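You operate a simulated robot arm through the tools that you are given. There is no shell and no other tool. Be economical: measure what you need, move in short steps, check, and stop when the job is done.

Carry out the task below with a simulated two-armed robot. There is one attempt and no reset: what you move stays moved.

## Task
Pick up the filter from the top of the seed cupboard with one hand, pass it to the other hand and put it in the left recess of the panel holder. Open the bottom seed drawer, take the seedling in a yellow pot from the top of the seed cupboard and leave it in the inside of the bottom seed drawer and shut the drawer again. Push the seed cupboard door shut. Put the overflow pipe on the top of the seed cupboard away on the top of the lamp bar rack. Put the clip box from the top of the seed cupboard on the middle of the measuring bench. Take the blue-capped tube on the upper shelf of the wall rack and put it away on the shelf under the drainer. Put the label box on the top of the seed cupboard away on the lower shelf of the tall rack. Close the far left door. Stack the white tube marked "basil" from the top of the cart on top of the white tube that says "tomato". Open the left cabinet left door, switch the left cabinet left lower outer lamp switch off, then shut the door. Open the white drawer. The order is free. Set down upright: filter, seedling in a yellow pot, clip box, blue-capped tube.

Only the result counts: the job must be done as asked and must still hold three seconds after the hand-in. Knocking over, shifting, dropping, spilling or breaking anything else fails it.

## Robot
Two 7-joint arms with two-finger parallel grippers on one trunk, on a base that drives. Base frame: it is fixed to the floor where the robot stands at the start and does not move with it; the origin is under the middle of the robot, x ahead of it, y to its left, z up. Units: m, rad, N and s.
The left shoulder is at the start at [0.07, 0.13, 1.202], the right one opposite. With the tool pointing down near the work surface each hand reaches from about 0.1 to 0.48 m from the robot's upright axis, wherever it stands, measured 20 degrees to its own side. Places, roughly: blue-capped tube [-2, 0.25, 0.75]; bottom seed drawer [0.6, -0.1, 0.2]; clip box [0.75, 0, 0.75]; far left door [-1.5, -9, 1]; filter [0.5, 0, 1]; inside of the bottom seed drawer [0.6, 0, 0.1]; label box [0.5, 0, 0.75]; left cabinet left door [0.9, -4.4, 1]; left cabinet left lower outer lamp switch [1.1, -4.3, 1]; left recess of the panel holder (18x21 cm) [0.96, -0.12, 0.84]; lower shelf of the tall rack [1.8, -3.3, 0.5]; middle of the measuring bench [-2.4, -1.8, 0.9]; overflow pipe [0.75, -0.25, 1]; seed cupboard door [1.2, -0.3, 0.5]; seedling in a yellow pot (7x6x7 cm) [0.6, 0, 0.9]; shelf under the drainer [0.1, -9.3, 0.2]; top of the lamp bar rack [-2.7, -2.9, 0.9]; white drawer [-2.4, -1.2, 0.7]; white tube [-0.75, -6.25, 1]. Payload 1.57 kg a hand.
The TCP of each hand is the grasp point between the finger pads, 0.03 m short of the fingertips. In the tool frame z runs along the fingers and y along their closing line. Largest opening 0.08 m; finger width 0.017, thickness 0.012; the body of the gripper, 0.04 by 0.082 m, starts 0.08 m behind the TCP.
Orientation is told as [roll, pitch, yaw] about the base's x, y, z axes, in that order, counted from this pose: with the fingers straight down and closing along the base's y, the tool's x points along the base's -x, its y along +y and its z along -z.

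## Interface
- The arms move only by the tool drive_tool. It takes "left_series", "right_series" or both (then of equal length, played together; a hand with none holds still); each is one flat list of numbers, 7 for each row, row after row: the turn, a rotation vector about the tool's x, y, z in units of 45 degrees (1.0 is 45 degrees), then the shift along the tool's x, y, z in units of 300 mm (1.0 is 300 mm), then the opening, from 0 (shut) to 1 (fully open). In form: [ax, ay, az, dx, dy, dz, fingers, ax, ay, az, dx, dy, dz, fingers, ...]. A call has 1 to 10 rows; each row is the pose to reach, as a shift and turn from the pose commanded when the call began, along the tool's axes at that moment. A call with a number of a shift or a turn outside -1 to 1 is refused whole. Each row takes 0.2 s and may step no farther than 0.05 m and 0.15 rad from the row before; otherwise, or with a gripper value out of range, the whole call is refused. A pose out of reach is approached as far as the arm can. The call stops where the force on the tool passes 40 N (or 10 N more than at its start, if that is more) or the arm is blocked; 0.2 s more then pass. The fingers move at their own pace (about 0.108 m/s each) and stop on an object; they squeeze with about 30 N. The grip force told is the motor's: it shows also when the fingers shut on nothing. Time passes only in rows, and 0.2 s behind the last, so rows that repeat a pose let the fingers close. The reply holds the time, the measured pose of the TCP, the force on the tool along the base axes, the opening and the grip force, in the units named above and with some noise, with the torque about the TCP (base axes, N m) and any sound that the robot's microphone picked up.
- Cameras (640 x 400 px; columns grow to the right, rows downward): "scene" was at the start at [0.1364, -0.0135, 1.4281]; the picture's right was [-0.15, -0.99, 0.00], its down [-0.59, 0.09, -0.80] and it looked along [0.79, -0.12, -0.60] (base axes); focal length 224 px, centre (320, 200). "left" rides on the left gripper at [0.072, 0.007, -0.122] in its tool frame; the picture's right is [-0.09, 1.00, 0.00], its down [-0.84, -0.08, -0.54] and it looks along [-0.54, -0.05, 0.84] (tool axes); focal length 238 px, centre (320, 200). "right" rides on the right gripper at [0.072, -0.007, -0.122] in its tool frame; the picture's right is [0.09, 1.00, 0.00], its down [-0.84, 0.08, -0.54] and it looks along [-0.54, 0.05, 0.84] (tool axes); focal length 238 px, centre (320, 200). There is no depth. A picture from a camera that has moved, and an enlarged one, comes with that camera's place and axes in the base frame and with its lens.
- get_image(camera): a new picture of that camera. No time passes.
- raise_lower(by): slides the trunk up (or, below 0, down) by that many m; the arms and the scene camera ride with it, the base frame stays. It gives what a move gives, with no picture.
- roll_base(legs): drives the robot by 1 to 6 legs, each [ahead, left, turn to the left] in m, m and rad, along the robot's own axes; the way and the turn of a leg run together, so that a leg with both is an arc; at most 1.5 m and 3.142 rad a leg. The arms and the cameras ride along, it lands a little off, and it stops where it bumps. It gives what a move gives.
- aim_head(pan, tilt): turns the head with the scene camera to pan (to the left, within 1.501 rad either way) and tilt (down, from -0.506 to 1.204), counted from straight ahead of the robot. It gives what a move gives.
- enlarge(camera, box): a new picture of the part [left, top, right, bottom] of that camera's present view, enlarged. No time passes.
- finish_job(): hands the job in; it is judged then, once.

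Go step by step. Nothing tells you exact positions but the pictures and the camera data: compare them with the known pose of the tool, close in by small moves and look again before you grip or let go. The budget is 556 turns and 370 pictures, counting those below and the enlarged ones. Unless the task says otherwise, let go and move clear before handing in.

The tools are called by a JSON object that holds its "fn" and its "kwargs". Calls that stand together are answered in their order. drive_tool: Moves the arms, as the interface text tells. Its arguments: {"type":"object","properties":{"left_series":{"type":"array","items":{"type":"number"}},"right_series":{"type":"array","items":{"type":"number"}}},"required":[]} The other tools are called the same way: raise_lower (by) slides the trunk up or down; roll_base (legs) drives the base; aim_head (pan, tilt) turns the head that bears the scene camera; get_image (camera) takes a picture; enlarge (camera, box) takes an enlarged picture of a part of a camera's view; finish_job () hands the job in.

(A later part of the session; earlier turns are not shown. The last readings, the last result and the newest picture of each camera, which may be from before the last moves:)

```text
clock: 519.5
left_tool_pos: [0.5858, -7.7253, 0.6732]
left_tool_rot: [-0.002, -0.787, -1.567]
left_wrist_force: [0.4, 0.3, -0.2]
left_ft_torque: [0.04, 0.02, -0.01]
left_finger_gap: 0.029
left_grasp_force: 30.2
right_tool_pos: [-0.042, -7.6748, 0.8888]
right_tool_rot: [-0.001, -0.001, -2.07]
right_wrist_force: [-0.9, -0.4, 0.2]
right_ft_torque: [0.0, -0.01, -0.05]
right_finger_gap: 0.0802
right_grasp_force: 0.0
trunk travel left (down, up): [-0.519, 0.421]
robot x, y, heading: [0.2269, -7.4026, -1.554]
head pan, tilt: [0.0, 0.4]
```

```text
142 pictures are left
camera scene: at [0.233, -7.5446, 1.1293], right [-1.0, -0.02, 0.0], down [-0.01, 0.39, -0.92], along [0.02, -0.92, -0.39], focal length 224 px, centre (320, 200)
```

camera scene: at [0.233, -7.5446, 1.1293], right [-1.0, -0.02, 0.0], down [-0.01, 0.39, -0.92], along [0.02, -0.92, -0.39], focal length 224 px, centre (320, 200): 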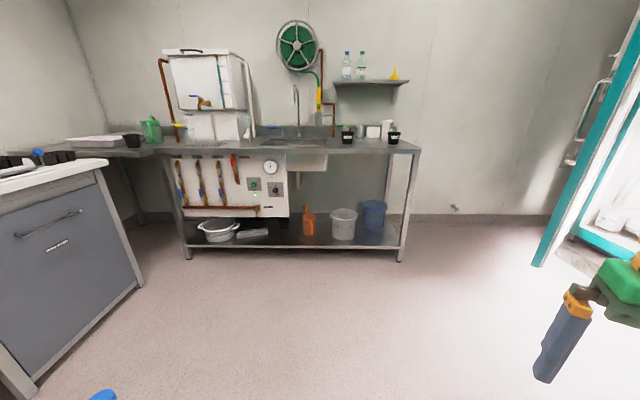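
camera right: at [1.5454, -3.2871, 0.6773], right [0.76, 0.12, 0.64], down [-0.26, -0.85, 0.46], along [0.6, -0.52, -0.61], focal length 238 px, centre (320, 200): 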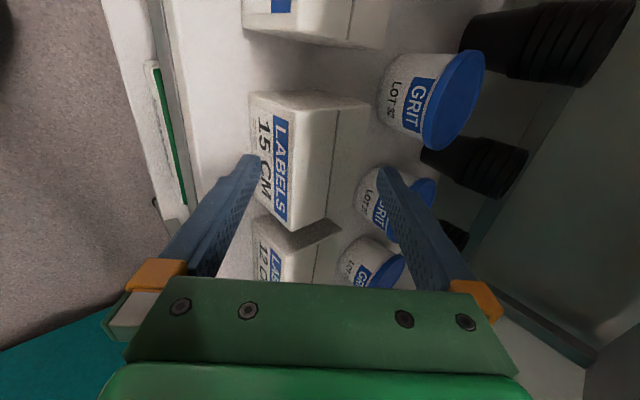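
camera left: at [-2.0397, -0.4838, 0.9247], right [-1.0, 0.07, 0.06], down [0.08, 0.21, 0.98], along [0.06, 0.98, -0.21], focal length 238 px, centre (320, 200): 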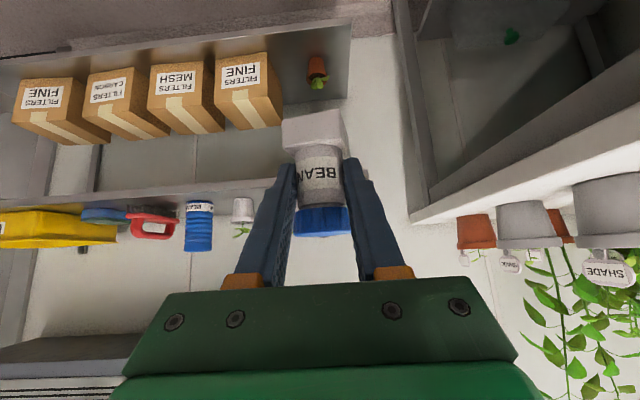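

Free spot on the lower shelf between the orange scoop and the grey bucket (x≈0.2, y≈-9.0). I extend the left arm, retract the right and approach.

{"fn": "drive_tool", "kwargs": {"left_series": [0, 0, 0, -0.09, 0, 0.09, 0, 0, 0, 0, -0.18, 0, 0.18, 0, 0, 0, 0, -0.27, 0, 0.27, 0, 0, 0, 0, -0.35, 0, 0.35, 0], "right_series": [0, 0, 0, 0.07, -0.04, -0.08, 1, 0, 0, 0, 0.14, -0.08, -0.16, 1, 0, 0, 0, 0.21, -0.12, -0.24, 1, 0, 0, 0, 0.29, -0.16, -0.3, 1]}}

{"fn": "roll_base", "kwargs": {"legs": [[0, -0.38, -0.015], [0.8, 0, 0]]}}

{"fn": "raise_lower", "kwargs": {"by": -0.3}}

{"fn": "aim_head", "kwargs": {"pan": 0.3, "tilt": 0.5}}

{"fn": "get_image", "kwargs": {"camera": "scene"}}

{"fn": "get_image", "kwargs": {"camera": "left"}}

```text
clock: 520.5
left_tool_pos: [0.5867, -7.8752, 0.6729]
left_tool_rot: [-0.001, -0.787, -1.566]
left_wrist_force: [-0.6, -0.5, 0.0]
left_ft_torque: [0.01, -0.01, -0.03]
left_finger_gap: 0.0292
left_grasp_force: 29.9
right_tool_pos: [-0.0392, -7.5879, 0.9503]
right_tool_rot: [0.0, 0.0, -2.068]
right_wrist_force: [-0.4, 0.3, 0.5]
right_ft_torque: [-0.01, -0.03, -0.03]
right_finger_gap: 0.0799
right_grasp_force: 0.1
right hand out of reach, approached as far as the arm can: row 3, 4
trunk travel left (down, up): [-0.519, 0.421]
robot x, y, heading: [0.2307, -7.4008, -1.552]
head pan, tilt: [0.0, 0.4]
```

```text
clock: 526.7
left_tool_pos: [0.2129, -8.6668, 0.6724]
left_tool_rot: [-0.002, -0.788, -1.572]
left_wrist_force: [-0.2, -0.3, -0.1]
left_ft_torque: [0.06, -0.01, 0.01]
left_finger_gap: 0.0295
left_grasp_force: 30.0
right_tool_pos: [-0.4125, -8.3774, 0.9513]
right_tool_rot: [0.0, -0.002, -2.076]
right_wrist_force: [-0.1, 0.6, 0.3]
right_ft_torque: [-0.03, 0.0, 0.0]
right_finger_gap: 0.0801
right_grasp_force: 0.0
trunk travel left (down, up): [-0.519, 0.421]
robot x, y, heading: [-0.1444, -8.1916, -1.56]
head pan, tilt: [0.0, 0.4]
```

```text
clock: 529.7
left_tool_pos: [0.2117, -8.6673, 0.3736]
left_tool_rot: [-0.003, -0.788, -1.57]
left_wrist_force: [0.7, -0.6, -0.5]
left_ft_torque: [0.02, -0.01, 0.02]
left_finger_gap: 0.0295
left_grasp_force: 30.2
right_tool_pos: [-0.4129, -8.3774, 0.6515]
right_tool_rot: [0.0, -0.002, -2.076]
right_wrist_force: [-0.2, 0.7, 0.5]
right_ft_torque: [-0.02, 0.0, 0.01]
right_finger_gap: 0.08
right_grasp_force: 0.1
trunk travel left (down, up): [-0.219, 0.721]
robot x, y, heading: [-0.1471, -8.1939, -1.561]
head pan, tilt: [0.0, 0.4]
```

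```text
clock: 530.5
left_tool_pos: [0.2118, -8.6668, 0.3726]
left_tool_rot: [-0.004, -0.785, -1.571]
left_wrist_force: [-0.1, 0.6, 0.1]
left_ft_torque: [0.01, -0.02, 0.01]
left_finger_gap: 0.0291
left_grasp_force: 30.3
right_tool_pos: [-0.4137, -8.3771, 0.6498]
right_tool_rot: [0.001, -0.001, -2.076]
right_wrist_force: [0.0, -0.4, 0.7]
right_ft_torque: [0.01, -0.03, 0.01]
right_finger_gap: 0.08
right_grasp_force: 0.1
trunk travel left (down, up): [-0.219, 0.721]
robot x, y, heading: [-0.1438, -8.1926, -1.557]
head pan, tilt: [0.3, 0.499]
```

```text
141 pictures are left
camera scene: at [-0.1144, -8.3302, 0.8201], right [-0.95, -0.31, 0.0], down [-0.15, 0.46, -0.88], along [0.27, -0.84, -0.48], focal length 224 px, centre (320, 200)
```

scene: 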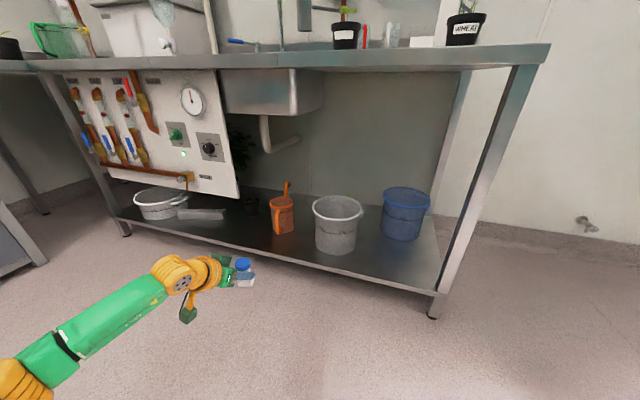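

```text
140 pictures are left
camera left: at [0.2182, -8.5295, 0.4089], right [1.0, -0.07, 0.06], down [-0.08, -0.21, 0.98], along [-0.05, -0.98, -0.21], focal length 238 px, centre (320, 200)
```

left: 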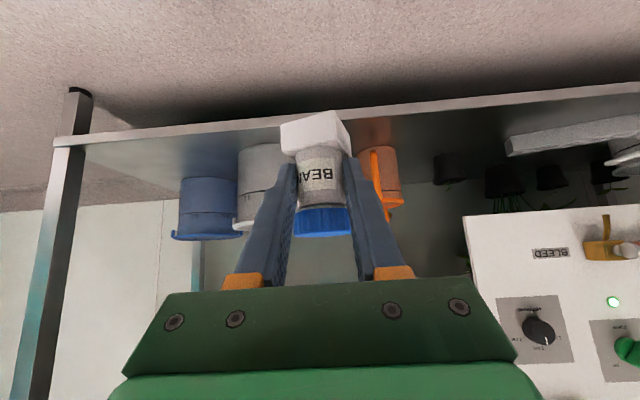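

Shelf front edge ≈ y -8.96, z 0.143. Target TCP (0.215, -9.05). Lower then advance.

{"fn": "raise_lower", "kwargs": {"by": -0.12}}

{"fn": "roll_base", "kwargs": {"legs": [[0.28, 0, -0.005]]}}

{"fn": "get_image", "kwargs": {"camera": "scene"}}

{"fn": "get_image", "kwargs": {"camera": "left"}}

```text
clock: 532.0
left_tool_pos: [0.211, -8.6667, 0.2529]
left_tool_rot: [-0.001, -0.785, -1.571]
left_wrist_force: [-0.1, -0.3, -0.9]
left_ft_torque: [-0.02, 0.02, -0.04]
left_finger_gap: 0.029
left_grasp_force: 30.1
right_tool_pos: [-0.413, -8.3777, 0.5307]
right_tool_rot: [0.001, -0.001, -2.074]
right_wrist_force: [0.2, 0.1, -0.3]
right_ft_torque: [0.01, 0.0, 0.01]
right_finger_gap: 0.0801
right_grasp_force: 0.0
trunk travel left (down, up): [-0.099, 0.841]
robot x, y, heading: [-0.1443, -8.1957, -1.555]
head pan, tilt: [0.3, 0.499]
```

```text
clock: 534.0
left_tool_pos: [0.2133, -8.9512, 0.2529]
left_tool_rot: [-0.002, -0.787, -1.576]
left_wrist_force: [0.6, -0.6, -0.4]
left_ft_torque: [0.02, -0.01, -0.01]
left_finger_gap: 0.0296
left_grasp_force: 29.5
right_tool_pos: [-0.4099, -8.6575, 0.5299]
right_tool_rot: [0.0, -0.001, -2.081]
right_wrist_force: [0.1, 0.4, -0.4]
right_ft_torque: [0.01, 0.0, -0.02]
right_finger_gap: 0.0798
right_grasp_force: 0.1
trunk travel left (down, up): [-0.099, 0.841]
robot x, y, heading: [-0.143, -8.4696, -1.564]
head pan, tilt: [0.3, 0.499]
```

```text
139 pictures are left
camera scene: at [-0.1121, -8.6123, 0.7001], right [-0.95, -0.3, 0.0], down [-0.15, 0.46, -0.88], along [0.27, -0.84, -0.48], focal length 224 px, centre (320, 200)
```

scene: 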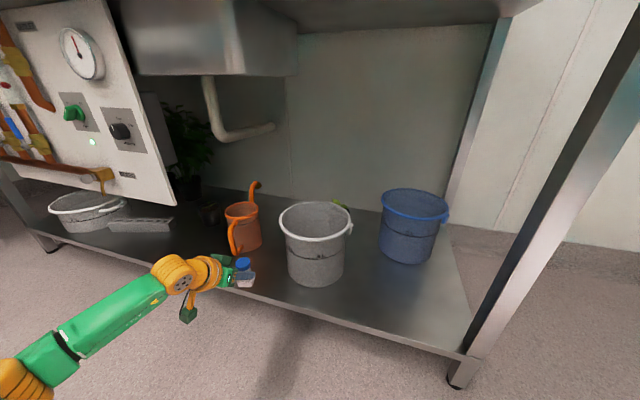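

```text
138 pictures are left
camera left: at [0.2195, -8.8132, 0.2888], right [1.0, -0.07, 0.06], down [-0.08, -0.21, 0.98], along [-0.06, -0.98, -0.21], focal length 238 px, centre (320, 200)
```

left: 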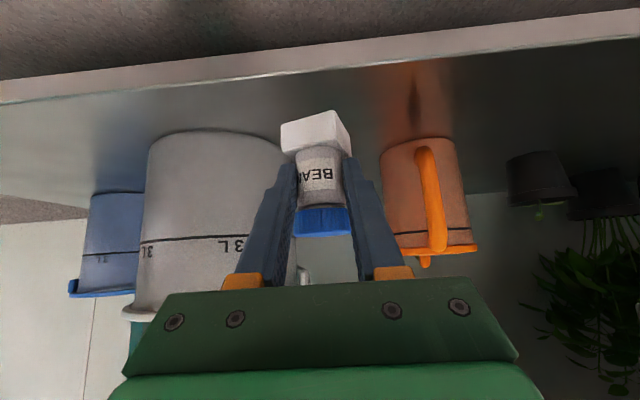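

{"fn": "roll_base", "kwargs": {"legs": [[0.08, 0, 0]]}}

{"fn": "raise_lower", "kwargs": {"by": -0.045}}

{"fn": "get_image", "kwargs": {"camera": "left"}}

```text
clock: 535.0
left_tool_pos: [0.2142, -9.0293, 0.252]
left_tool_rot: [-0.001, -0.789, -1.573]
left_wrist_force: [0.1, 0.3, 0.2]
left_ft_torque: [0.01, -0.03, 0.03]
left_finger_gap: 0.0292
left_grasp_force: 29.6
right_tool_pos: [-0.4099, -8.7386, 0.5297]
right_tool_rot: [-0.001, -0.003, -2.079]
right_wrist_force: [-1.6, -0.3, 0.3]
right_ft_torque: [0.01, 0.02, -0.01]
right_finger_gap: 0.0798
right_grasp_force: 0.0
trunk travel left (down, up): [-0.099, 0.841]
robot x, y, heading: [-0.1401, -8.5573, -1.56]
head pan, tilt: [0.3, 0.499]
```

```text
clock: 535.9
left_tool_pos: [0.2139, -9.0303, 0.2065]
left_tool_rot: [0.0, -0.788, -1.574]
left_wrist_force: [-0.2, 0.0, -1.0]
left_ft_torque: [0.01, -0.01, 0.02]
left_finger_gap: 0.0291
left_grasp_force: 29.8
right_tool_pos: [-0.4102, -8.7389, 0.4849]
right_tool_rot: [0.001, -0.002, -2.078]
right_wrist_force: [-0.3, -0.5, -0.5]
right_ft_torque: [-0.02, -0.01, -0.02]
right_finger_gap: 0.08
right_grasp_force: 0.1
trunk travel left (down, up): [-0.054, 0.886]
robot x, y, heading: [-0.1423, -8.5556, -1.569]
head pan, tilt: [0.3, 0.499]
```

```text
137 pictures are left
camera left: at [0.2209, -8.893, 0.2438], right [1.0, -0.07, 0.06], down [-0.08, -0.21, 0.98], along [-0.05, -0.98, -0.21], focal length 238 px, centre (320, 200)
```

left: 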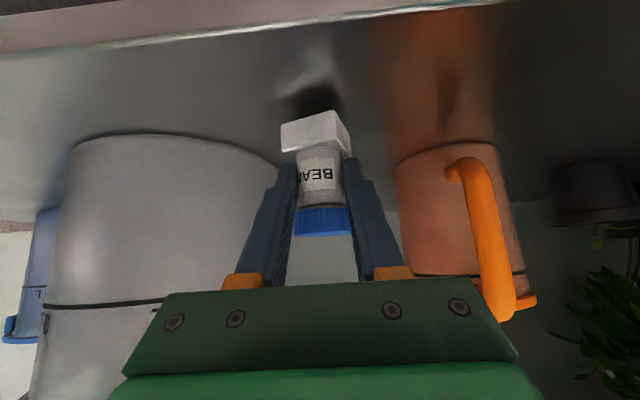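

{"fn": "raise_lower", "kwargs": {"by": -0.01}}

{"fn": "raise_lower", "kwargs": {"by": -0.008}}

```text
clock: 536.5
left_tool_pos: [0.214, -9.0306, 0.1984]
left_tool_rot: [-0.002, -0.79, -1.575]
left_wrist_force: [0.1, -1.1, 1.7]
left_ft_torque: [-0.05, -0.03, -0.04]
left_finger_gap: 0.0293
left_grasp_force: 30.4
right_tool_pos: [-0.4097, -8.739, 0.4755]
right_tool_rot: [-0.001, -0.002, -2.08]
right_wrist_force: [-0.3, 0.9, -0.6]
right_ft_torque: [0.01, 0.0, -0.04]
right_finger_gap: 0.0799
right_grasp_force: 0.0
trunk travel left (down, up): [-0.044, 0.896]
robot x, y, heading: [-0.1412, -8.5572, -1.559]
head pan, tilt: [0.3, 0.499]
```

```text
clock: 537.1
left_tool_pos: [0.2142, -9.0321, 0.1973]
left_tool_rot: [0.007, -0.802, -1.581]
left_wrist_force: [1.6, -3.4, 26.5]
left_ft_torque: [-0.42, 0.01, 0.0]
left_finger_gap: 0.0294
left_grasp_force: 30.5
right_tool_pos: [-0.4106, -8.7363, 0.4672]
right_tool_rot: [0.007, -0.005, -2.077]
right_wrist_force: [0.6, 0.4, -0.3]
right_ft_torque: [-0.03, 0.03, 0.01]
right_finger_gap: 0.0798
right_grasp_force: 0.0
trunk travel left (down, up): [-0.036, 0.904]
robot x, y, heading: [-0.1387, -8.5519, -1.559]
head pan, tilt: [0.3, 0.499]
```

Contact. Open carefully (limited opening) and retreat back-up along the tool.

{"fn": "drive_tool", "kwargs": {"left_series": [0, 0, 0, 0, 0, 0, 0.35, 0, 0, 0, 0, 0, 0, 0.7, 0, 0, 0, 0, 0, 0, 0.7]}}

{"fn": "get_image", "kwargs": {"camera": "left"}}

```text
clock: 537.9
left_tool_pos: [0.2134, -9.0301, 0.1884]
left_tool_rot: [-0.003, -0.783, -1.576]
left_wrist_force: [-0.3, -0.3, -0.9]
left_ft_torque: [0.01, 0.01, -0.03]
left_finger_gap: 0.056
left_grasp_force: 0.1
right_tool_pos: [-0.4097, -8.7391, 0.4668]
right_tool_rot: [0.0, -0.001, -2.079]
right_wrist_force: [-0.2, -0.5, 0.7]
right_ft_torque: [0.02, 0.01, 0.02]
right_finger_gap: 0.0802
right_grasp_force: 0.0
trunk travel left (down, up): [-0.036, 0.904]
robot x, y, heading: [-0.1413, -8.5567, -1.565]
head pan, tilt: [0.3, 0.499]
```

```text
136 pictures are left
camera left: at [0.2207, -8.8925, 0.2248], right [1.0, -0.07, 0.06], down [-0.08, -0.21, 0.97], along [-0.05, -0.98, -0.21], focal length 238 px, centre (320, 200)
```

left: 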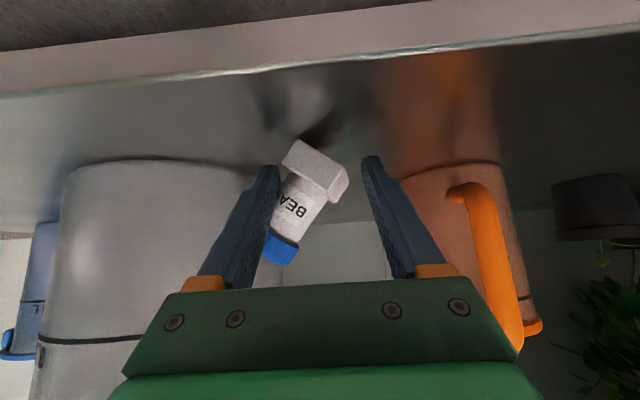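

The tube leans against a finger after release (I had pressed too hard). I re-close to straighten it, lift a little and inspect.

{"fn": "drive_tool", "kwargs": {"left_series": [0, 0, 0, 0, 0, 0, 0.5, 0, 0, 0, 0, 0, 0, 0.35, 0, 0, 0, 0, 0, 0, 0.2, 0, 0, 0, 0, 0, 0, 0, 0, 0, 0, 0, 0, 0, 0]}}

{"fn": "get_image", "kwargs": {"camera": "left"}}

```text
clock: 539.1
left_tool_pos: [0.2142, -9.0315, 0.191]
left_tool_rot: [-0.002, -0.787, -1.576]
left_wrist_force: [0.0, -0.4, -0.1]
left_ft_torque: [-0.01, -0.01, -0.03]
left_finger_gap: 0.0438
left_grasp_force: 29.8
right_tool_pos: [-0.409, -8.7396, 0.4668]
right_tool_rot: [0.0, -0.001, -2.078]
right_wrist_force: [-0.6, 1.1, 0.9]
right_ft_torque: [0.02, 0.0, 0.0]
right_finger_gap: 0.08
right_grasp_force: 0.1
trunk travel left (down, up): [-0.036, 0.904]
robot x, y, heading: [-0.1379, -8.5522, -1.559]
head pan, tilt: [0.3, 0.499]
```

```text
135 pictures are left
camera left: at [0.2208, -8.893, 0.2258], right [1.0, -0.07, 0.06], down [-0.08, -0.21, 0.98], along [-0.05, -0.98, -0.21], focal length 238 px, centre (320, 200)
```

left: 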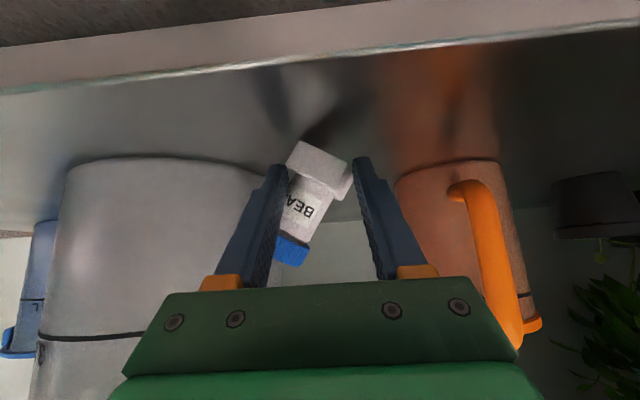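

{"fn": "drive_tool", "kwargs": {"left_series": [0, 0, 0, 0, 0, 0, 0.68, 0, 0, 0, -0.014, 0, -0.014, 0.68, 0, 0, 0, -0.03, 0, -0.03, 0.68]}}

{"fn": "get_image", "kwargs": {"camera": "left"}}

```text
clock: 539.9
left_tool_pos: [0.2143, -9.0299, 0.2022]
left_tool_rot: [-0.001, -0.787, -1.573]
left_wrist_force: [0.1, -0.1, 0.2]
left_ft_torque: [0.04, 0.02, -0.02]
left_finger_gap: 0.0543
left_grasp_force: 0.1
right_tool_pos: [-0.4103, -8.7393, 0.4681]
right_tool_rot: [0.001, -0.002, -2.078]
right_wrist_force: [-0.7, 0.4, 0.3]
right_ft_torque: [0.02, 0.0, -0.03]
right_finger_gap: 0.0801
right_grasp_force: 0.0
trunk travel left (down, up): [-0.036, 0.904]
robot x, y, heading: [-0.1362, -8.5555, -1.561]
head pan, tilt: [0.3, 0.499]
```

```text
134 pictures are left
camera left: at [0.2209, -8.8926, 0.2386], right [1.0, -0.07, 0.06], down [-0.08, -0.21, 0.98], along [-0.06, -0.98, -0.21], focal length 238 px, centre (320, 200)
```

left: 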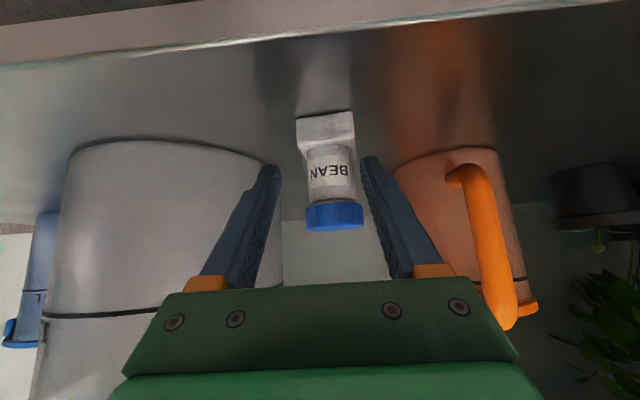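

The tube now stands upright on its own. Centre, open slightly, and back straight out.

{"fn": "drive_tool", "kwargs": {"left_series": [0, 0, 0, 0, 0.015, 0, 0.7, 0, 0, 0, 0, 0.02, 0, 0.85, 0, 0, 0, 0, 0.02, 0, 0.85]}}

{"fn": "get_image", "kwargs": {"camera": "left"}}

```text
clock: 540.7
left_tool_pos: [0.2193, -9.031, 0.2024]
left_tool_rot: [-0.002, -0.787, -1.575]
left_wrist_force: [0.8, -0.1, 1.2]
left_ft_torque: [0.01, -0.01, 0.01]
left_finger_gap: 0.0679
left_grasp_force: 0.0
right_tool_pos: [-0.4093, -8.7376, 0.4678]
right_tool_rot: [-0.001, -0.001, -2.079]
right_wrist_force: [-0.4, -0.1, 0.0]
right_ft_torque: [0.02, 0.05, 0.01]
right_finger_gap: 0.08
right_grasp_force: 0.2
trunk travel left (down, up): [-0.036, 0.904]
robot x, y, heading: [-0.1426, -8.5569, -1.559]
head pan, tilt: [0.3, 0.499]
```

```text
133 pictures are left
camera left: at [0.2265, -8.8929, 0.238], right [1.0, -0.07, 0.06], down [-0.08, -0.21, 0.98], along [-0.05, -0.98, -0.21], focal length 238 px, centre (320, 200)
```

left: 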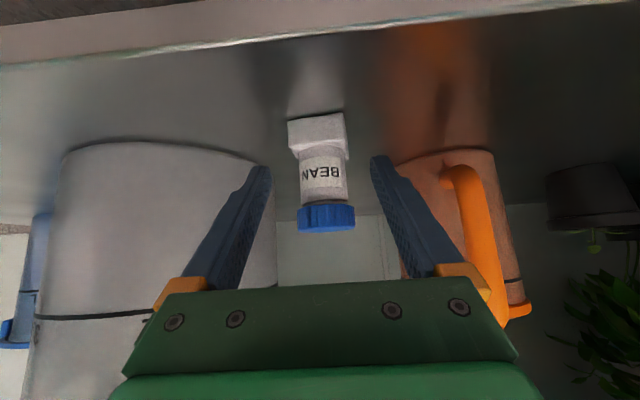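

{"fn": "roll_base", "kwargs": {"legs": [[-0.3, 0, 0]]}}

{"fn": "get_image", "kwargs": {"camera": "left"}}

{"fn": "raise_lower", "kwargs": {"by": 0.4}}

{"fn": "roll_base", "kwargs": {"legs": [[-0.5, 0, 0]]}}

{"fn": "aim_head", "kwargs": {"pan": -0.9, "tilt": 0.2}}

{"fn": "get_image", "kwargs": {"camera": "scene"}}

```text
clock: 542.7
left_tool_pos: [0.2167, -8.7297, 0.2027]
left_tool_rot: [-0.001, -0.788, -1.577]
left_wrist_force: [0.0, -0.4, -0.4]
left_ft_torque: [0.01, -0.02, -0.05]
left_finger_gap: 0.0677
left_grasp_force: 0.1
right_tool_pos: [-0.4133, -8.4352, 0.4673]
right_tool_rot: [0.001, -0.002, -2.083]
right_wrist_force: [-0.3, -0.3, -0.3]
right_ft_torque: [0.0, 0.0, -0.02]
right_finger_gap: 0.0798
right_grasp_force: 0.0
trunk travel left (down, up): [-0.036, 0.904]
robot x, y, heading: [-0.1457, -8.2552, -1.564]
head pan, tilt: [0.3, 0.499]
```

```text
132 pictures are left
camera left: at [0.2228, -8.5923, 0.2379], right [1.0, -0.07, 0.06], down [-0.08, -0.21, 0.98], along [-0.06, -0.98, -0.21], focal length 238 px, centre (320, 200)
```

left: 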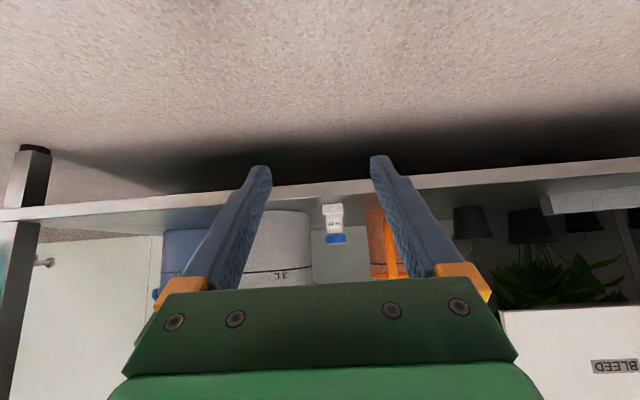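

```text
clock: 546.6
left_tool_pos: [0.2161, -8.7297, 0.6019]
left_tool_rot: [-0.002, -0.787, -1.578]
left_wrist_force: [-0.8, -0.5, 0.5]
left_ft_torque: [-0.03, -0.04, -0.02]
left_finger_gap: 0.0682
left_grasp_force: 0.1
right_tool_pos: [-0.4129, -8.4359, 0.8677]
right_tool_rot: [0.002, 0.0, -2.079]
right_wrist_force: [-0.9, 0.0, -0.4]
right_ft_torque: [-0.01, 0.0, 0.01]
right_finger_gap: 0.0797
right_grasp_force: 0.1
trunk travel left (down, up): [-0.436, 0.504]
robot x, y, heading: [-0.1407, -8.2562, -1.564]
head pan, tilt: [0.3, 0.499]
```

```text
clock: 549.5
left_tool_pos: [0.2124, -8.2371, 0.6015]
left_tool_rot: [-0.003, -0.789, -1.578]
left_wrist_force: [-0.2, -0.5, -0.4]
left_ft_torque: [0.0, 0.05, -0.01]
left_finger_gap: 0.0681
left_grasp_force: 0.2
right_tool_pos: [-0.4162, -7.943, 0.8678]
right_tool_rot: [0.001, -0.002, -2.082]
right_wrist_force: [0.2, -0.6, 0.3]
right_ft_torque: [-0.03, 0.04, -0.02]
right_finger_gap: 0.0799
right_grasp_force: 0.1
trunk travel left (down, up): [-0.436, 0.504]
robot x, y, heading: [-0.1461, -7.7601, -1.57]
head pan, tilt: [0.3, 0.499]
```

```text
clock: 550.9
left_tool_pos: [0.2119, -8.2359, 0.6018]
left_tool_rot: [-0.001, -0.786, -1.578]
left_wrist_force: [-0.8, 0.4, -0.3]
left_ft_torque: [0.01, 0.02, -0.02]
left_finger_gap: 0.0679
left_grasp_force: 0.0
right_tool_pos: [-0.4168, -7.9421, 0.8674]
right_tool_rot: [0.001, -0.001, -2.082]
right_wrist_force: [0.3, 0.0, 0.8]
right_ft_torque: [0.01, 0.04, 0.0]
right_finger_gap: 0.08
right_grasp_force: 0.0
trunk travel left (down, up): [-0.436, 0.504]
robot x, y, heading: [-0.1445, -7.7615, -1.56]
head pan, tilt: [-0.901, 0.201]
```

```text
131 pictures are left
camera scene: at [-0.2173, -7.8691, 1.0647], right [-0.63, 0.78, 0.0], down [0.16, 0.12, -0.98], along [-0.76, -0.61, -0.2], focal length 224 px, centre (320, 200)
```

scene: 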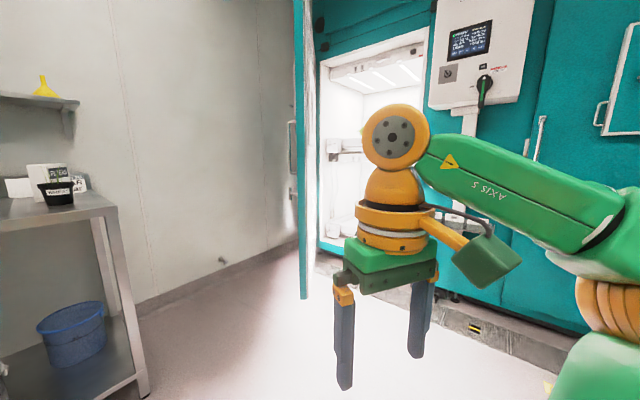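

The tube stands upright on the shelf. Next: the far left door, hinged near (-1.85, -9.15), free edge near (-1.17, -8.82). It must be pushed from its outer (-y) side. I raise, tuck the left hand, and drive around behind it.

{"fn": "drive_tool", "kwargs": {"left_series": [0, 0, 0, 0.03, 0, -0.15, 0, 0, 0, 0, 0.06, 0, -0.3, 0, 0, 0, 0, 0.09, 0, -0.45, 0, 0, 0, 0, 0.118, 0, -0.59, 0]}}

{"fn": "raise_lower", "kwargs": {"by": 0.4}}

{"fn": "roll_base", "kwargs": {"legs": [[0, -0.45, 0]]}}

{"fn": "aim_head", "kwargs": {"pan": -0.4, "tilt": 0.4}}

{"fn": "get_image", "kwargs": {"camera": "scene"}}

```text
clock: 551.9
left_tool_pos: [0.216, -8.0849, 0.6994]
left_tool_rot: [-0.004, -0.789, -1.579]
left_wrist_force: [1.0, 0.1, 1.3]
left_ft_torque: [0.01, 0.02, 0.02]
left_finger_gap: 0.0
left_grasp_force: 21.8
right_tool_pos: [-0.4161, -7.941, 0.8679]
right_tool_rot: [0.001, -0.003, -2.083]
right_wrist_force: [0.2, 0.5, -0.1]
right_ft_torque: [-0.02, 0.0, -0.02]
right_finger_gap: 0.0802
right_grasp_force: 0.1
trunk travel left (down, up): [-0.436, 0.504]
robot x, y, heading: [-0.1425, -7.7586, -1.567]
head pan, tilt: [-0.901, 0.201]
```

```text
clock: 555.7
left_tool_pos: [0.2163, -8.086, 1.1014]
left_tool_rot: [-0.002, -0.787, -1.579]
left_wrist_force: [0.5, -0.2, 0.3]
left_ft_torque: [0.01, -0.03, 0.03]
left_finger_gap: 0.0
left_grasp_force: 21.0
right_tool_pos: [-0.4158, -7.9426, 1.2664]
right_tool_rot: [0.0, -0.001, -2.082]
right_wrist_force: [0.2, 0.0, -0.3]
right_ft_torque: [0.0, 0.0, 0.03]
right_finger_gap: 0.0798
right_grasp_force: 0.1
trunk travel left (down, up): [-0.836, 0.104]
robot x, y, heading: [-0.1461, -7.7604, -1.57]
head pan, tilt: [-0.901, 0.201]
```

```text
clock: 558.4
left_tool_pos: [-0.2306, -8.0881, 1.0982]
left_tool_rot: [-0.003, -0.788, -1.576]
left_wrist_force: [-0.5, 0.2, 0.9]
left_ft_torque: [-0.03, -0.02, 0.0]
left_finger_gap: 0.0
left_grasp_force: 21.5
right_tool_pos: [-0.8628, -7.9458, 1.2682]
right_tool_rot: [-0.002, -0.004, -2.082]
right_wrist_force: [0.1, 0.9, 0.1]
right_ft_torque: [0.03, -0.03, -0.01]
right_finger_gap: 0.0798
right_grasp_force: 0.1
trunk travel left (down, up): [-0.836, 0.104]
robot x, y, heading: [-0.596, -7.763, -1.565]
head pan, tilt: [-0.901, 0.201]
```

```text
clock: 559.4
left_tool_pos: [-0.2328, -8.0874, 1.1005]
left_tool_rot: [-0.003, -0.787, -1.576]
left_wrist_force: [0.2, 0.3, 0.0]
left_ft_torque: [0.03, -0.01, 0.02]
left_finger_gap: 0.0
left_grasp_force: 21.1
right_tool_pos: [-0.8654, -7.9447, 1.2668]
right_tool_rot: [-0.001, -0.003, -2.082]
right_wrist_force: [-0.4, 0.4, -0.3]
right_ft_torque: [-0.01, -0.02, 0.01]
right_finger_gap: 0.0802
right_grasp_force: 0.0
trunk travel left (down, up): [-0.836, 0.104]
robot x, y, heading: [-0.5951, -7.7641, -1.568]
head pan, tilt: [-0.4, 0.4]
```

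```text
130 pictures are left
camera scene: at [-0.6301, -7.8987, 1.4463], right [-0.92, 0.38, 0.0], down [0.15, 0.36, -0.92], along [-0.35, -0.85, -0.39], focal length 224 px, centre (320, 200)
```

scene: 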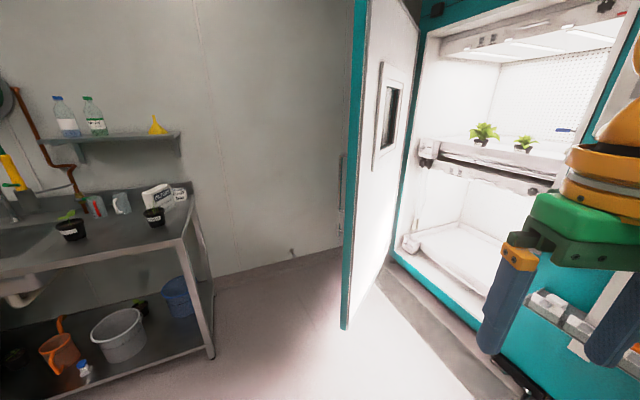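

{"fn": "raise_lower", "kwargs": {"by": 0.1}}

{"fn": "roll_base", "kwargs": {"legs": [[0.75, 0, 0]]}}

{"fn": "get_image", "kwargs": {"camera": "scene"}}

```text
clock: 560.7
left_tool_pos: [-0.233, -8.0884, 1.1994]
left_tool_rot: [-0.001, -0.787, -1.577]
left_wrist_force: [-0.1, 1.1, 0.1]
left_ft_torque: [0.01, -0.03, -0.01]
left_finger_gap: 0.0
left_grasp_force: 21.5
right_tool_pos: [-0.8656, -7.9454, 1.3679]
right_tool_rot: [-0.001, -0.003, -2.083]
right_wrist_force: [0.5, -0.7, -0.4]
right_ft_torque: [0.02, 0.02, 0.0]
right_finger_gap: 0.08
right_grasp_force: 0.1
trunk travel left (down, up): [-0.936, 0.004]
robot x, y, heading: [-0.5928, -7.7589, -1.567]
head pan, tilt: [-0.4, 0.4]
```

```text
clock: 564.8
left_tool_pos: [-0.2329, -8.84, 1.2005]
left_tool_rot: [-0.003, -0.788, -1.583]
left_wrist_force: [-0.4, 0.0, -0.3]
left_ft_torque: [0.01, -0.01, 0.02]
left_finger_gap: 0.0
left_grasp_force: 21.5
right_tool_pos: [-0.864, -8.6931, 1.3673]
right_tool_rot: [0.001, -0.002, -2.087]
right_wrist_force: [0.9, -0.2, -0.6]
right_ft_torque: [0.0, -0.03, -0.01]
right_finger_gap: 0.0798
right_grasp_force: 0.2
trunk travel left (down, up): [-0.936, 0.004]
robot x, y, heading: [-0.5912, -8.5121, -1.567]
head pan, tilt: [-0.4, 0.4]
```

```text
129 pictures are left
camera scene: at [-0.6279, -8.6472, 1.5464], right [-0.92, 0.39, 0.0], down [0.15, 0.36, -0.92], along [-0.36, -0.85, -0.39], focal length 224 px, centre (320, 200)
```

scene: 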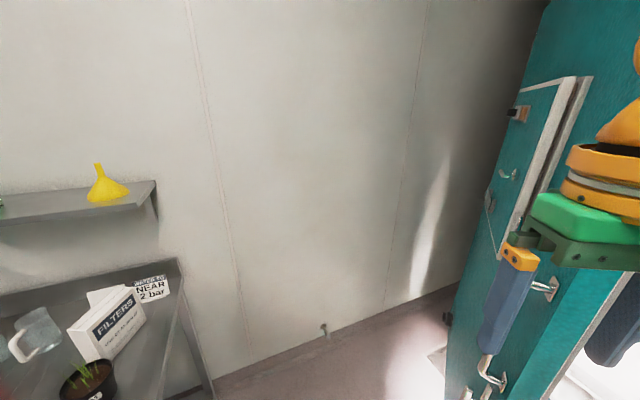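

{"fn": "roll_base", "kwargs": {"legs": [[0.58, 0.02, 0]]}}

{"fn": "roll_base", "kwargs": {"legs": [[0, 0, -1.2]]}}

{"fn": "aim_head", "kwargs": {"pan": 0, "tilt": 0.4}}

{"fn": "get_image", "kwargs": {"camera": "scene"}}

```text
clock: 567.3
left_tool_pos: [-0.2056, -9.2371, 1.1999]
left_tool_rot: [-0.004, -0.79, -1.516]
left_wrist_force: [0.3, 0.2, -0.1]
left_ft_torque: [-0.01, -0.02, 0.0]
left_finger_gap: 0.0002
left_grasp_force: 21.8
right_tool_pos: [-0.8449, -9.1326, 1.3684]
right_tool_rot: [-0.001, -0.003, -2.022]
right_wrist_force: [-0.6, -0.2, 0.7]
right_ft_torque: [0.01, 0.05, -0.01]
right_finger_gap: 0.0798
right_grasp_force: 0.2
trunk travel left (down, up): [-0.936, 0.004]
robot x, y, heading: [-0.5872, -8.9372, -1.505]
head pan, tilt: [-0.4, 0.4]
stopped in leg 1: the robot was blocked; the commanded pose is now the measured one
```

```text
clock: 570.7
left_tool_pos: [-0.7247, -9.4052, 1.1997]
left_tool_rot: [-0.004, -0.785, -2.699]
left_wrist_force: [0.3, -0.7, 1.5]
left_ft_torque: [0.0, 0.02, 0.0]
left_finger_gap: 0.0
left_grasp_force: 21.5
right_tool_pos: [-0.8691, -8.7723, 1.3683]
right_tool_rot: [-0.003, -0.001, 3.077]
right_wrist_force: [0.2, 0.2, 0.2]
right_ft_torque: [-0.02, -0.02, -0.01]
right_finger_gap: 0.08
right_grasp_force: 0.1
trunk travel left (down, up): [-0.936, 0.004]
robot x, y, heading: [-0.5857, -8.9415, -2.692]
head pan, tilt: [-0.4, 0.4]
```

```text
clock: 571.5
left_tool_pos: [-0.7238, -9.4031, 1.1992]
left_tool_rot: [-0.002, -0.789, -2.7]
left_wrist_force: [-0.5, -0.5, -0.2]
left_ft_torque: [0.04, -0.03, 0.0]
left_finger_gap: 0.0
left_grasp_force: 21.2
right_tool_pos: [-0.8688, -8.7714, 1.3673]
right_tool_rot: [-0.001, -0.002, 3.079]
right_wrist_force: [-0.1, 0.6, -0.4]
right_ft_torque: [-0.02, -0.01, 0.01]
right_finger_gap: 0.0799
right_grasp_force: 0.1
trunk travel left (down, up): [-0.936, 0.004]
robot x, y, heading: [-0.5889, -8.9349, -2.685]
head pan, tilt: [0.0, 0.4]
```

```text
128 pictures are left
camera scene: at [-0.7156, -9.0, 1.5462], right [-0.44, 0.9, 0.0], down [0.35, 0.17, -0.92], along [-0.83, -0.4, -0.39], focal length 224 px, centre (320, 200)
```

scene: 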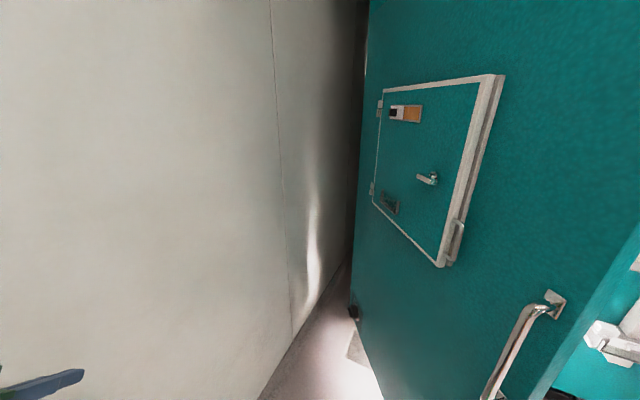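

I'm now on the outer side of the door. Turn further right to face ~135° and shift so the left fist points at the door.

{"fn": "roll_base", "kwargs": {"legs": [[0, 0, -1.24], [0, 0.1, 0]]}}

{"fn": "aim_head", "kwargs": {"pan": 0.5, "tilt": 0.6}}

{"fn": "get_image", "kwargs": {"camera": "scene"}}

```text
clock: 575.8
left_tool_pos: [-1.1381, -9.0227, 1.2019]
left_tool_rot: [0.01, -0.787, 2.332]
left_wrist_force: [0.9, 0.2, 0.5]
left_ft_torque: [-0.04, 0.04, 0.04]
left_finger_gap: 0.0
left_grasp_force: 21.5
right_tool_pos: [-0.5862, -8.6815, 1.3645]
right_tool_rot: [0.006, 0.001, 1.834]
right_wrist_force: [0.0, -0.5, -0.9]
right_ft_torque: [-0.07, 0.05, -0.04]
right_finger_gap: 0.0801
right_grasp_force: 0.0
trunk travel left (down, up): [-0.936, 0.004]
robot x, y, heading: [-0.6573, -9.006, 2.356]
head pan, tilt: [0.0, 0.4]
```

```text
clock: 576.7
left_tool_pos: [-1.145, -9.0289, 1.1998]
left_tool_rot: [-0.006, -0.788, 2.341]
left_wrist_force: [0.0, 0.2, 0.2]
left_ft_torque: [-0.01, -0.02, 0.02]
left_finger_gap: 0.0
left_grasp_force: 21.1
right_tool_pos: [-0.5947, -8.69, 1.3689]
right_tool_rot: [-0.002, -0.002, 1.834]
right_wrist_force: [-0.5, -0.1, -0.1]
right_ft_torque: [0.02, 0.0, 0.02]
right_finger_gap: 0.0801
right_grasp_force: 0.1
trunk travel left (down, up): [-0.936, 0.004]
robot x, y, heading: [-0.6576, -9.0076, 2.351]
head pan, tilt: [0.499, 0.6]
```

```text
127 pictures are left
camera scene: at [-0.7796, -8.9486, 1.528], right [0.29, 0.96, 0.0], down [0.54, -0.16, -0.82], along [-0.79, 0.24, -0.57], focal length 224 px, centre (320, 200)
```

scene: 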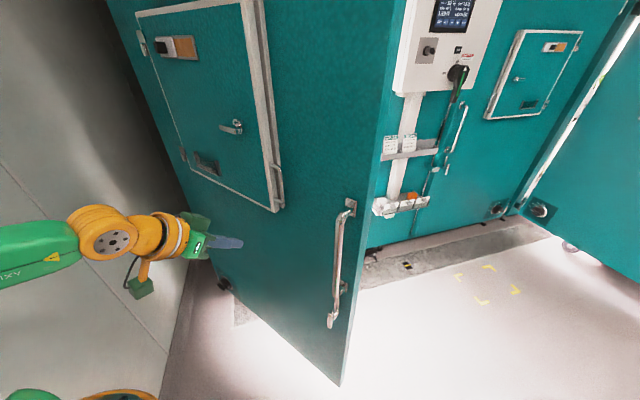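

{"fn": "raise_lower", "kwargs": {"by": -0.13}}

{"fn": "roll_base", "kwargs": {"legs": [[0.2, 0, 0]]}}

{"fn": "get_image", "kwargs": {"camera": "scene"}}

```text
clock: 578.3
left_tool_pos: [-1.1445, -9.0286, 1.0706]
left_tool_rot: [-0.001, -0.789, 2.339]
left_wrist_force: [0.0, -0.5, -0.5]
left_ft_torque: [0.03, 0.0, -0.01]
left_finger_gap: 0.0
left_grasp_force: 20.8
right_tool_pos: [-0.5927, -8.6881, 1.2367]
right_tool_rot: [-0.001, -0.002, 1.834]
right_wrist_force: [-0.1, -0.7, 0.3]
right_ft_torque: [-0.02, 0.0, 0.01]
right_finger_gap: 0.0802
right_grasp_force: 0.1
trunk travel left (down, up): [-0.806, 0.134]
robot x, y, heading: [-0.6584, -9.0085, 2.35]
head pan, tilt: [0.499, 0.6]
```

```text
clock: 579.9
left_tool_pos: [-1.2837, -8.889, 1.0706]
left_tool_rot: [-0.001, -0.792, 2.339]
left_wrist_force: [-0.1, 0.0, 0.2]
left_ft_torque: [0.01, 0.03, -0.01]
left_finger_gap: 0.0
left_grasp_force: 21.3
right_tool_pos: [-0.7308, -8.5487, 1.2386]
right_tool_rot: [0.0, -0.006, 1.836]
right_wrist_force: [-0.1, 0.6, 0.7]
right_ft_torque: [0.02, 0.05, -0.02]
right_finger_gap: 0.08
right_grasp_force: 0.1
trunk travel left (down, up): [-0.806, 0.134]
robot x, y, heading: [-0.7979, -8.8712, 2.349]
head pan, tilt: [0.499, 0.6]
```

```text
126 pictures are left
camera scene: at [-0.9158, -8.8087, 1.3985], right [0.28, 0.96, 0.0], down [0.54, -0.16, -0.83], along [-0.79, 0.24, -0.56], focal length 224 px, centre (320, 200)
```

scene: 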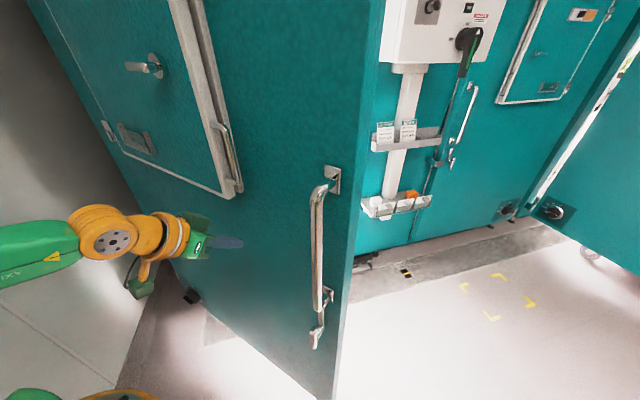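

{"fn": "roll_base", "kwargs": {"legs": [[0.15, 0, 0]]}}

{"fn": "get_image", "kwargs": {"camera": "scene"}}

```text
clock: 581.2
left_tool_pos: [-1.3861, -8.7858, 1.07]
left_tool_rot: [-0.002, -0.792, 2.339]
left_wrist_force: [0.4, -0.1, -0.3]
left_ft_torque: [0.03, 0.0, -0.03]
left_finger_gap: 0.0
left_grasp_force: 21.1
right_tool_pos: [-0.8341, -8.4449, 1.2381]
right_tool_rot: [0.002, -0.005, 1.835]
right_wrist_force: [-1.3, 0.2, -0.4]
right_ft_torque: [0.0, 0.0, 0.02]
right_finger_gap: 0.0799
right_grasp_force: 0.0
trunk travel left (down, up): [-0.806, 0.134]
robot x, y, heading: [-0.9014, -8.7594, 2.355]
head pan, tilt: [0.499, 0.6]
```

```text
125 pictures are left
camera scene: at [-1.0189, -8.7051, 1.3985], right [0.29, 0.96, 0.0], down [0.54, -0.16, -0.83], along [-0.79, 0.24, -0.56], focal length 224 px, centre (320, 200)
```

scene: 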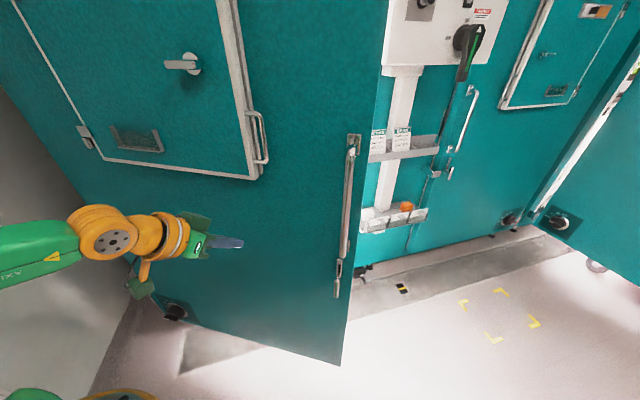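

{"fn": "roll_base", "kwargs": {"legs": [[0.18, 0, 0]]}}

{"fn": "roll_base", "kwargs": {"legs": [[0.1, 0, 0.3]]}}

{"fn": "get_image", "kwargs": {"camera": "scene"}}

```text
clock: 582.8
left_tool_pos: [-1.5133, -8.6556, 1.072]
left_tool_rot: [-0.001, -0.79, 2.338]
left_wrist_force: [-0.3, -0.2, 0.8]
left_ft_torque: [0.02, 0.0, -0.02]
left_finger_gap: 0.0
left_grasp_force: 21.4
right_tool_pos: [-0.9619, -8.3168, 1.2381]
right_tool_rot: [0.001, -0.006, 1.835]
right_wrist_force: [1.2, 0.2, 0.6]
right_ft_torque: [-0.02, 0.04, 0.0]
right_finger_gap: 0.08
right_grasp_force: 0.0
trunk travel left (down, up): [-0.806, 0.134]
robot x, y, heading: [-1.0298, -8.6302, 2.351]
head pan, tilt: [0.499, 0.6]
```

```text
clock: 584.1
left_tool_pos: [-1.5669, -8.7376, 1.0708]
left_tool_rot: [-0.002, -0.791, 2.639]
left_wrist_force: [0.3, -0.4, 0.2]
left_ft_torque: [-0.02, -0.01, 0.01]
left_finger_gap: 0.0
left_grasp_force: 21.3
right_tool_pos: [-1.1398, -8.2491, 1.238]
right_tool_rot: [0.001, -0.003, 2.133]
right_wrist_force: [-0.3, 0.9, -0.1]
right_ft_torque: [0.01, 0.03, -0.03]
right_finger_gap: 0.0801
right_grasp_force: 0.0
trunk travel left (down, up): [-0.806, 0.134]
robot x, y, heading: [-1.1101, -8.5722, 2.654]
head pan, tilt: [0.499, 0.6]
```

```text
124 pictures are left
camera scene: at [-1.2401, -8.5519, 1.3983], right [-0.01, 1.0, 0.0], down [0.56, 0.01, -0.83], along [-0.83, -0.01, -0.56], focal length 224 px, centre (320, 200)
```

scene: 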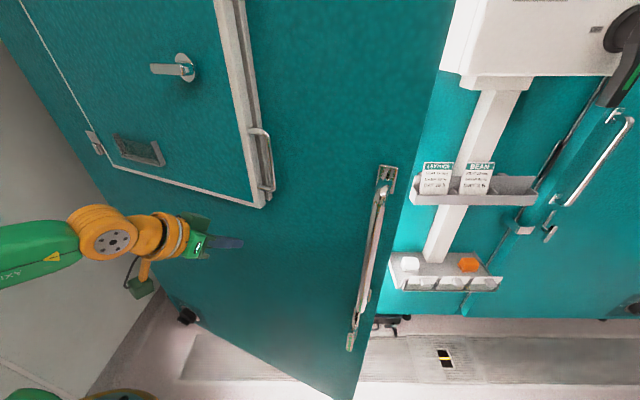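

{"fn": "roll_base", "kwargs": {"legs": [[0.106, 0.056, 0]]}}

{"fn": "get_image", "kwargs": {"camera": "scene"}}

```text
clock: 585.4
left_tool_pos: [-1.6821, -8.7332, 1.0727]
left_tool_rot: [0.005, -0.795, 2.632]
left_wrist_force: [0.3, -0.6, -0.1]
left_ft_torque: [-0.01, 0.0, 0.02]
left_finger_gap: 0.0
left_grasp_force: 21.3
right_tool_pos: [-1.2535, -8.2469, 1.2376]
right_tool_rot: [0.008, -0.005, 2.13]
right_wrist_force: [0.3, 0.2, 0.5]
right_ft_torque: [-0.03, 0.0, 0.02]
right_finger_gap: 0.08
right_grasp_force: 0.1
trunk travel left (down, up): [-0.806, 0.134]
robot x, y, heading: [-1.2307, -8.5705, 2.651]
head pan, tilt: [0.499, 0.6]
```

```text
123 pictures are left
camera scene: at [-1.3534, -8.5485, 1.3989], right [-0.01, 1.0, 0.0], down [0.56, 0.0, -0.83], along [-0.83, -0.01, -0.56], focal length 224 px, centre (320, 200)
```

scene: 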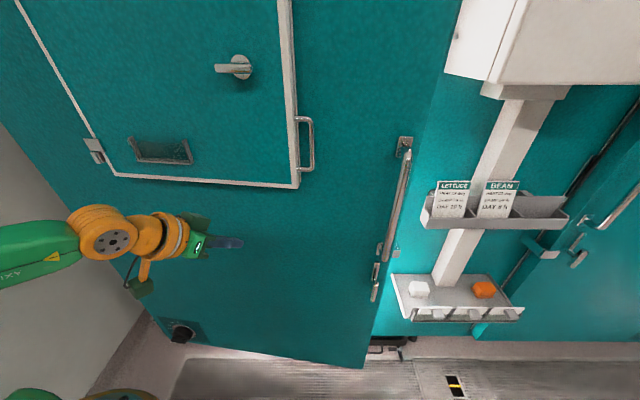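

{"fn": "roll_base", "kwargs": {"legs": [[0.07, 0.037, 0]]}}

{"fn": "get_image", "kwargs": {"camera": "scene"}}

```text
clock: 586.4
left_tool_pos: [-1.7635, -8.7331, 1.0726]
left_tool_rot: [0.001, -0.794, 2.633]
left_wrist_force: [0.0, -0.1, -0.3]
left_ft_torque: [-0.03, 0.04, -0.03]
left_finger_gap: 0.0
left_grasp_force: 21.1
right_tool_pos: [-1.3329, -8.2462, 1.2385]
right_tool_rot: [0.006, -0.005, 2.13]
right_wrist_force: [0.8, -0.2, 0.0]
right_ft_torque: [0.03, 0.05, 0.01]
right_finger_gap: 0.08
right_grasp_force: 0.0
trunk travel left (down, up): [-0.806, 0.134]
robot x, y, heading: [-1.3125, -8.5716, 2.641]
head pan, tilt: [0.499, 0.6]
```

```text
122 pictures are left
camera scene: at [-1.4342, -8.5486, 1.3987], right [-0.01, 1.0, 0.0], down [0.56, 0.0, -0.83], along [-0.83, 0.0, -0.56], focal length 224 px, centre (320, 200)
```

scene: 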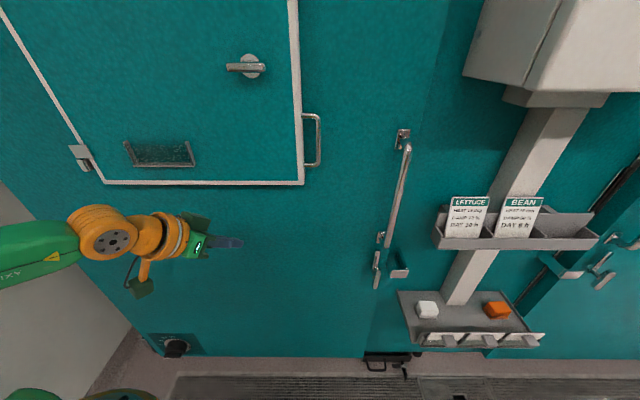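

{"fn": "roll_base", "kwargs": {"legs": [[0.03, 0.016, 0]]}}

{"fn": "roll_base", "kwargs": {"legs": [[0.03, 0.016, 0]]}}

{"fn": "get_image", "kwargs": {"camera": "scene"}}

```text
clock: 587.3
left_tool_pos: [-1.7966, -8.7334, 1.0715]
left_tool_rot: [0.002, -0.792, 2.634]
left_wrist_force: [0.1, -0.2, -0.5]
left_ft_torque: [0.0, 0.01, 0.02]
left_finger_gap: 0.0
left_grasp_force: 21.5
right_tool_pos: [-1.3667, -8.246, 1.2376]
right_tool_rot: [0.005, -0.005, 2.131]
right_wrist_force: [0.8, -1.0, 0.7]
right_ft_torque: [-0.04, 0.07, 0.03]
right_finger_gap: 0.0798
right_grasp_force: 0.1
trunk travel left (down, up): [-0.806, 0.134]
robot x, y, heading: [-1.3407, -8.575, 2.655]
head pan, tilt: [0.499, 0.6]
```

```text
clock: 588.1
left_tool_pos: [-1.8306, -8.7334, 1.0723]
left_tool_rot: [0.003, -0.793, 2.632]
left_wrist_force: [0.5, 0.2, -0.4]
left_ft_torque: [-0.03, 0.04, 0.03]
left_finger_gap: 0.0
left_grasp_force: 21.2
right_tool_pos: [-1.4011, -8.2466, 1.2377]
right_tool_rot: [0.007, -0.006, 2.131]
right_wrist_force: [1.1, -0.3, 0.1]
right_ft_torque: [0.02, 0.06, 0.02]
right_finger_gap: 0.0799
right_grasp_force: 0.0
trunk travel left (down, up): [-0.806, 0.134]
robot x, y, heading: [-1.3782, -8.5723, 2.65]
head pan, tilt: [0.499, 0.6]
```

```text
121 pictures are left
camera scene: at [-1.5016, -8.5485, 1.3987], right [-0.01, 1.0, 0.0], down [0.56, 0.0, -0.83], along [-0.83, -0.01, -0.56], focal length 224 px, centre (320, 200)
```

scene: 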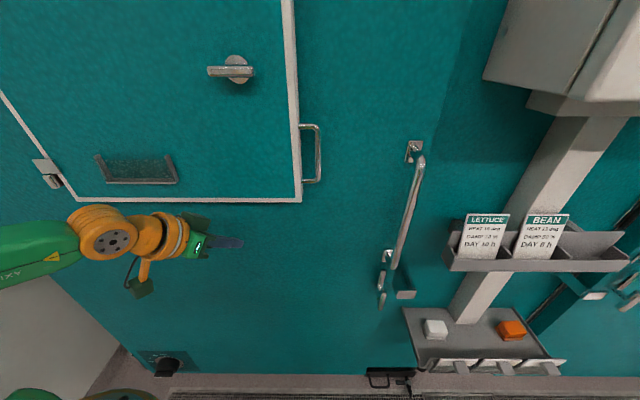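

{"fn": "roll_base", "kwargs": {"legs": [[0.03, 0.016, 0]]}}

{"fn": "roll_base", "kwargs": {"legs": [[0.03, 0.016, 0]]}}

{"fn": "get_image", "kwargs": {"camera": "scene"}}

```text
clock: 589.0
left_tool_pos: [-1.8683, -8.7337, 1.0689]
left_tool_rot: [-0.001, -0.789, 2.638]
left_wrist_force: [-0.3, 0.4, -0.1]
left_ft_torque: [0.05, -0.02, 0.0]
left_finger_gap: 0.0
left_grasp_force: 21.4
right_tool_pos: [-1.4398, -8.2449, 1.2373]
right_tool_rot: [0.001, -0.001, 2.13]
right_wrist_force: [0.6, -0.8, -0.5]
right_ft_torque: [0.0, 0.01, -0.01]
right_finger_gap: 0.0799
right_grasp_force: 0.1
trunk travel left (down, up): [-0.806, 0.134]
robot x, y, heading: [-1.4098, -8.5755, 2.647]
head pan, tilt: [0.499, 0.6]
```

```text
clock: 589.8
left_tool_pos: [-1.8731, -8.7343, 1.0717]
left_tool_rot: [-0.005, -0.777, 2.642]
left_wrist_force: [21.3, -1.8, 13.8]
left_ft_torque: [-0.01, 0.07, -0.03]
left_finger_gap: 0.0001
left_grasp_force: 21.2
right_tool_pos: [-1.4493, -8.2451, 1.2375]
right_tool_rot: [0.011, -0.008, 2.137]
right_wrist_force: [0.1, 0.1, -0.3]
right_ft_torque: [-0.01, 0.0, 0.0]
right_finger_gap: 0.08
right_grasp_force: 0.0
trunk travel left (down, up): [-0.806, 0.134]
robot x, y, heading: [-1.4294, -8.5701, 2.654]
head pan, tilt: [0.499, 0.6]
stopped in leg 1: the force on the tool passed its limit at 50 N (the readings are from after the stop); the commanded pose is now the measured one
```

```text
120 pictures are left
camera scene: at [-1.5474, -8.5479, 1.3997], right [-0.01, 1.0, 0.0], down [0.55, 0.01, -0.83], along [-0.83, -0.01, -0.55], focal length 224 px, centre (320, 200)
```

scene: 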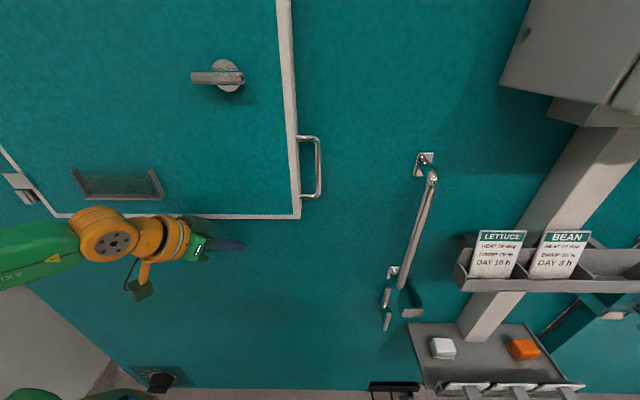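

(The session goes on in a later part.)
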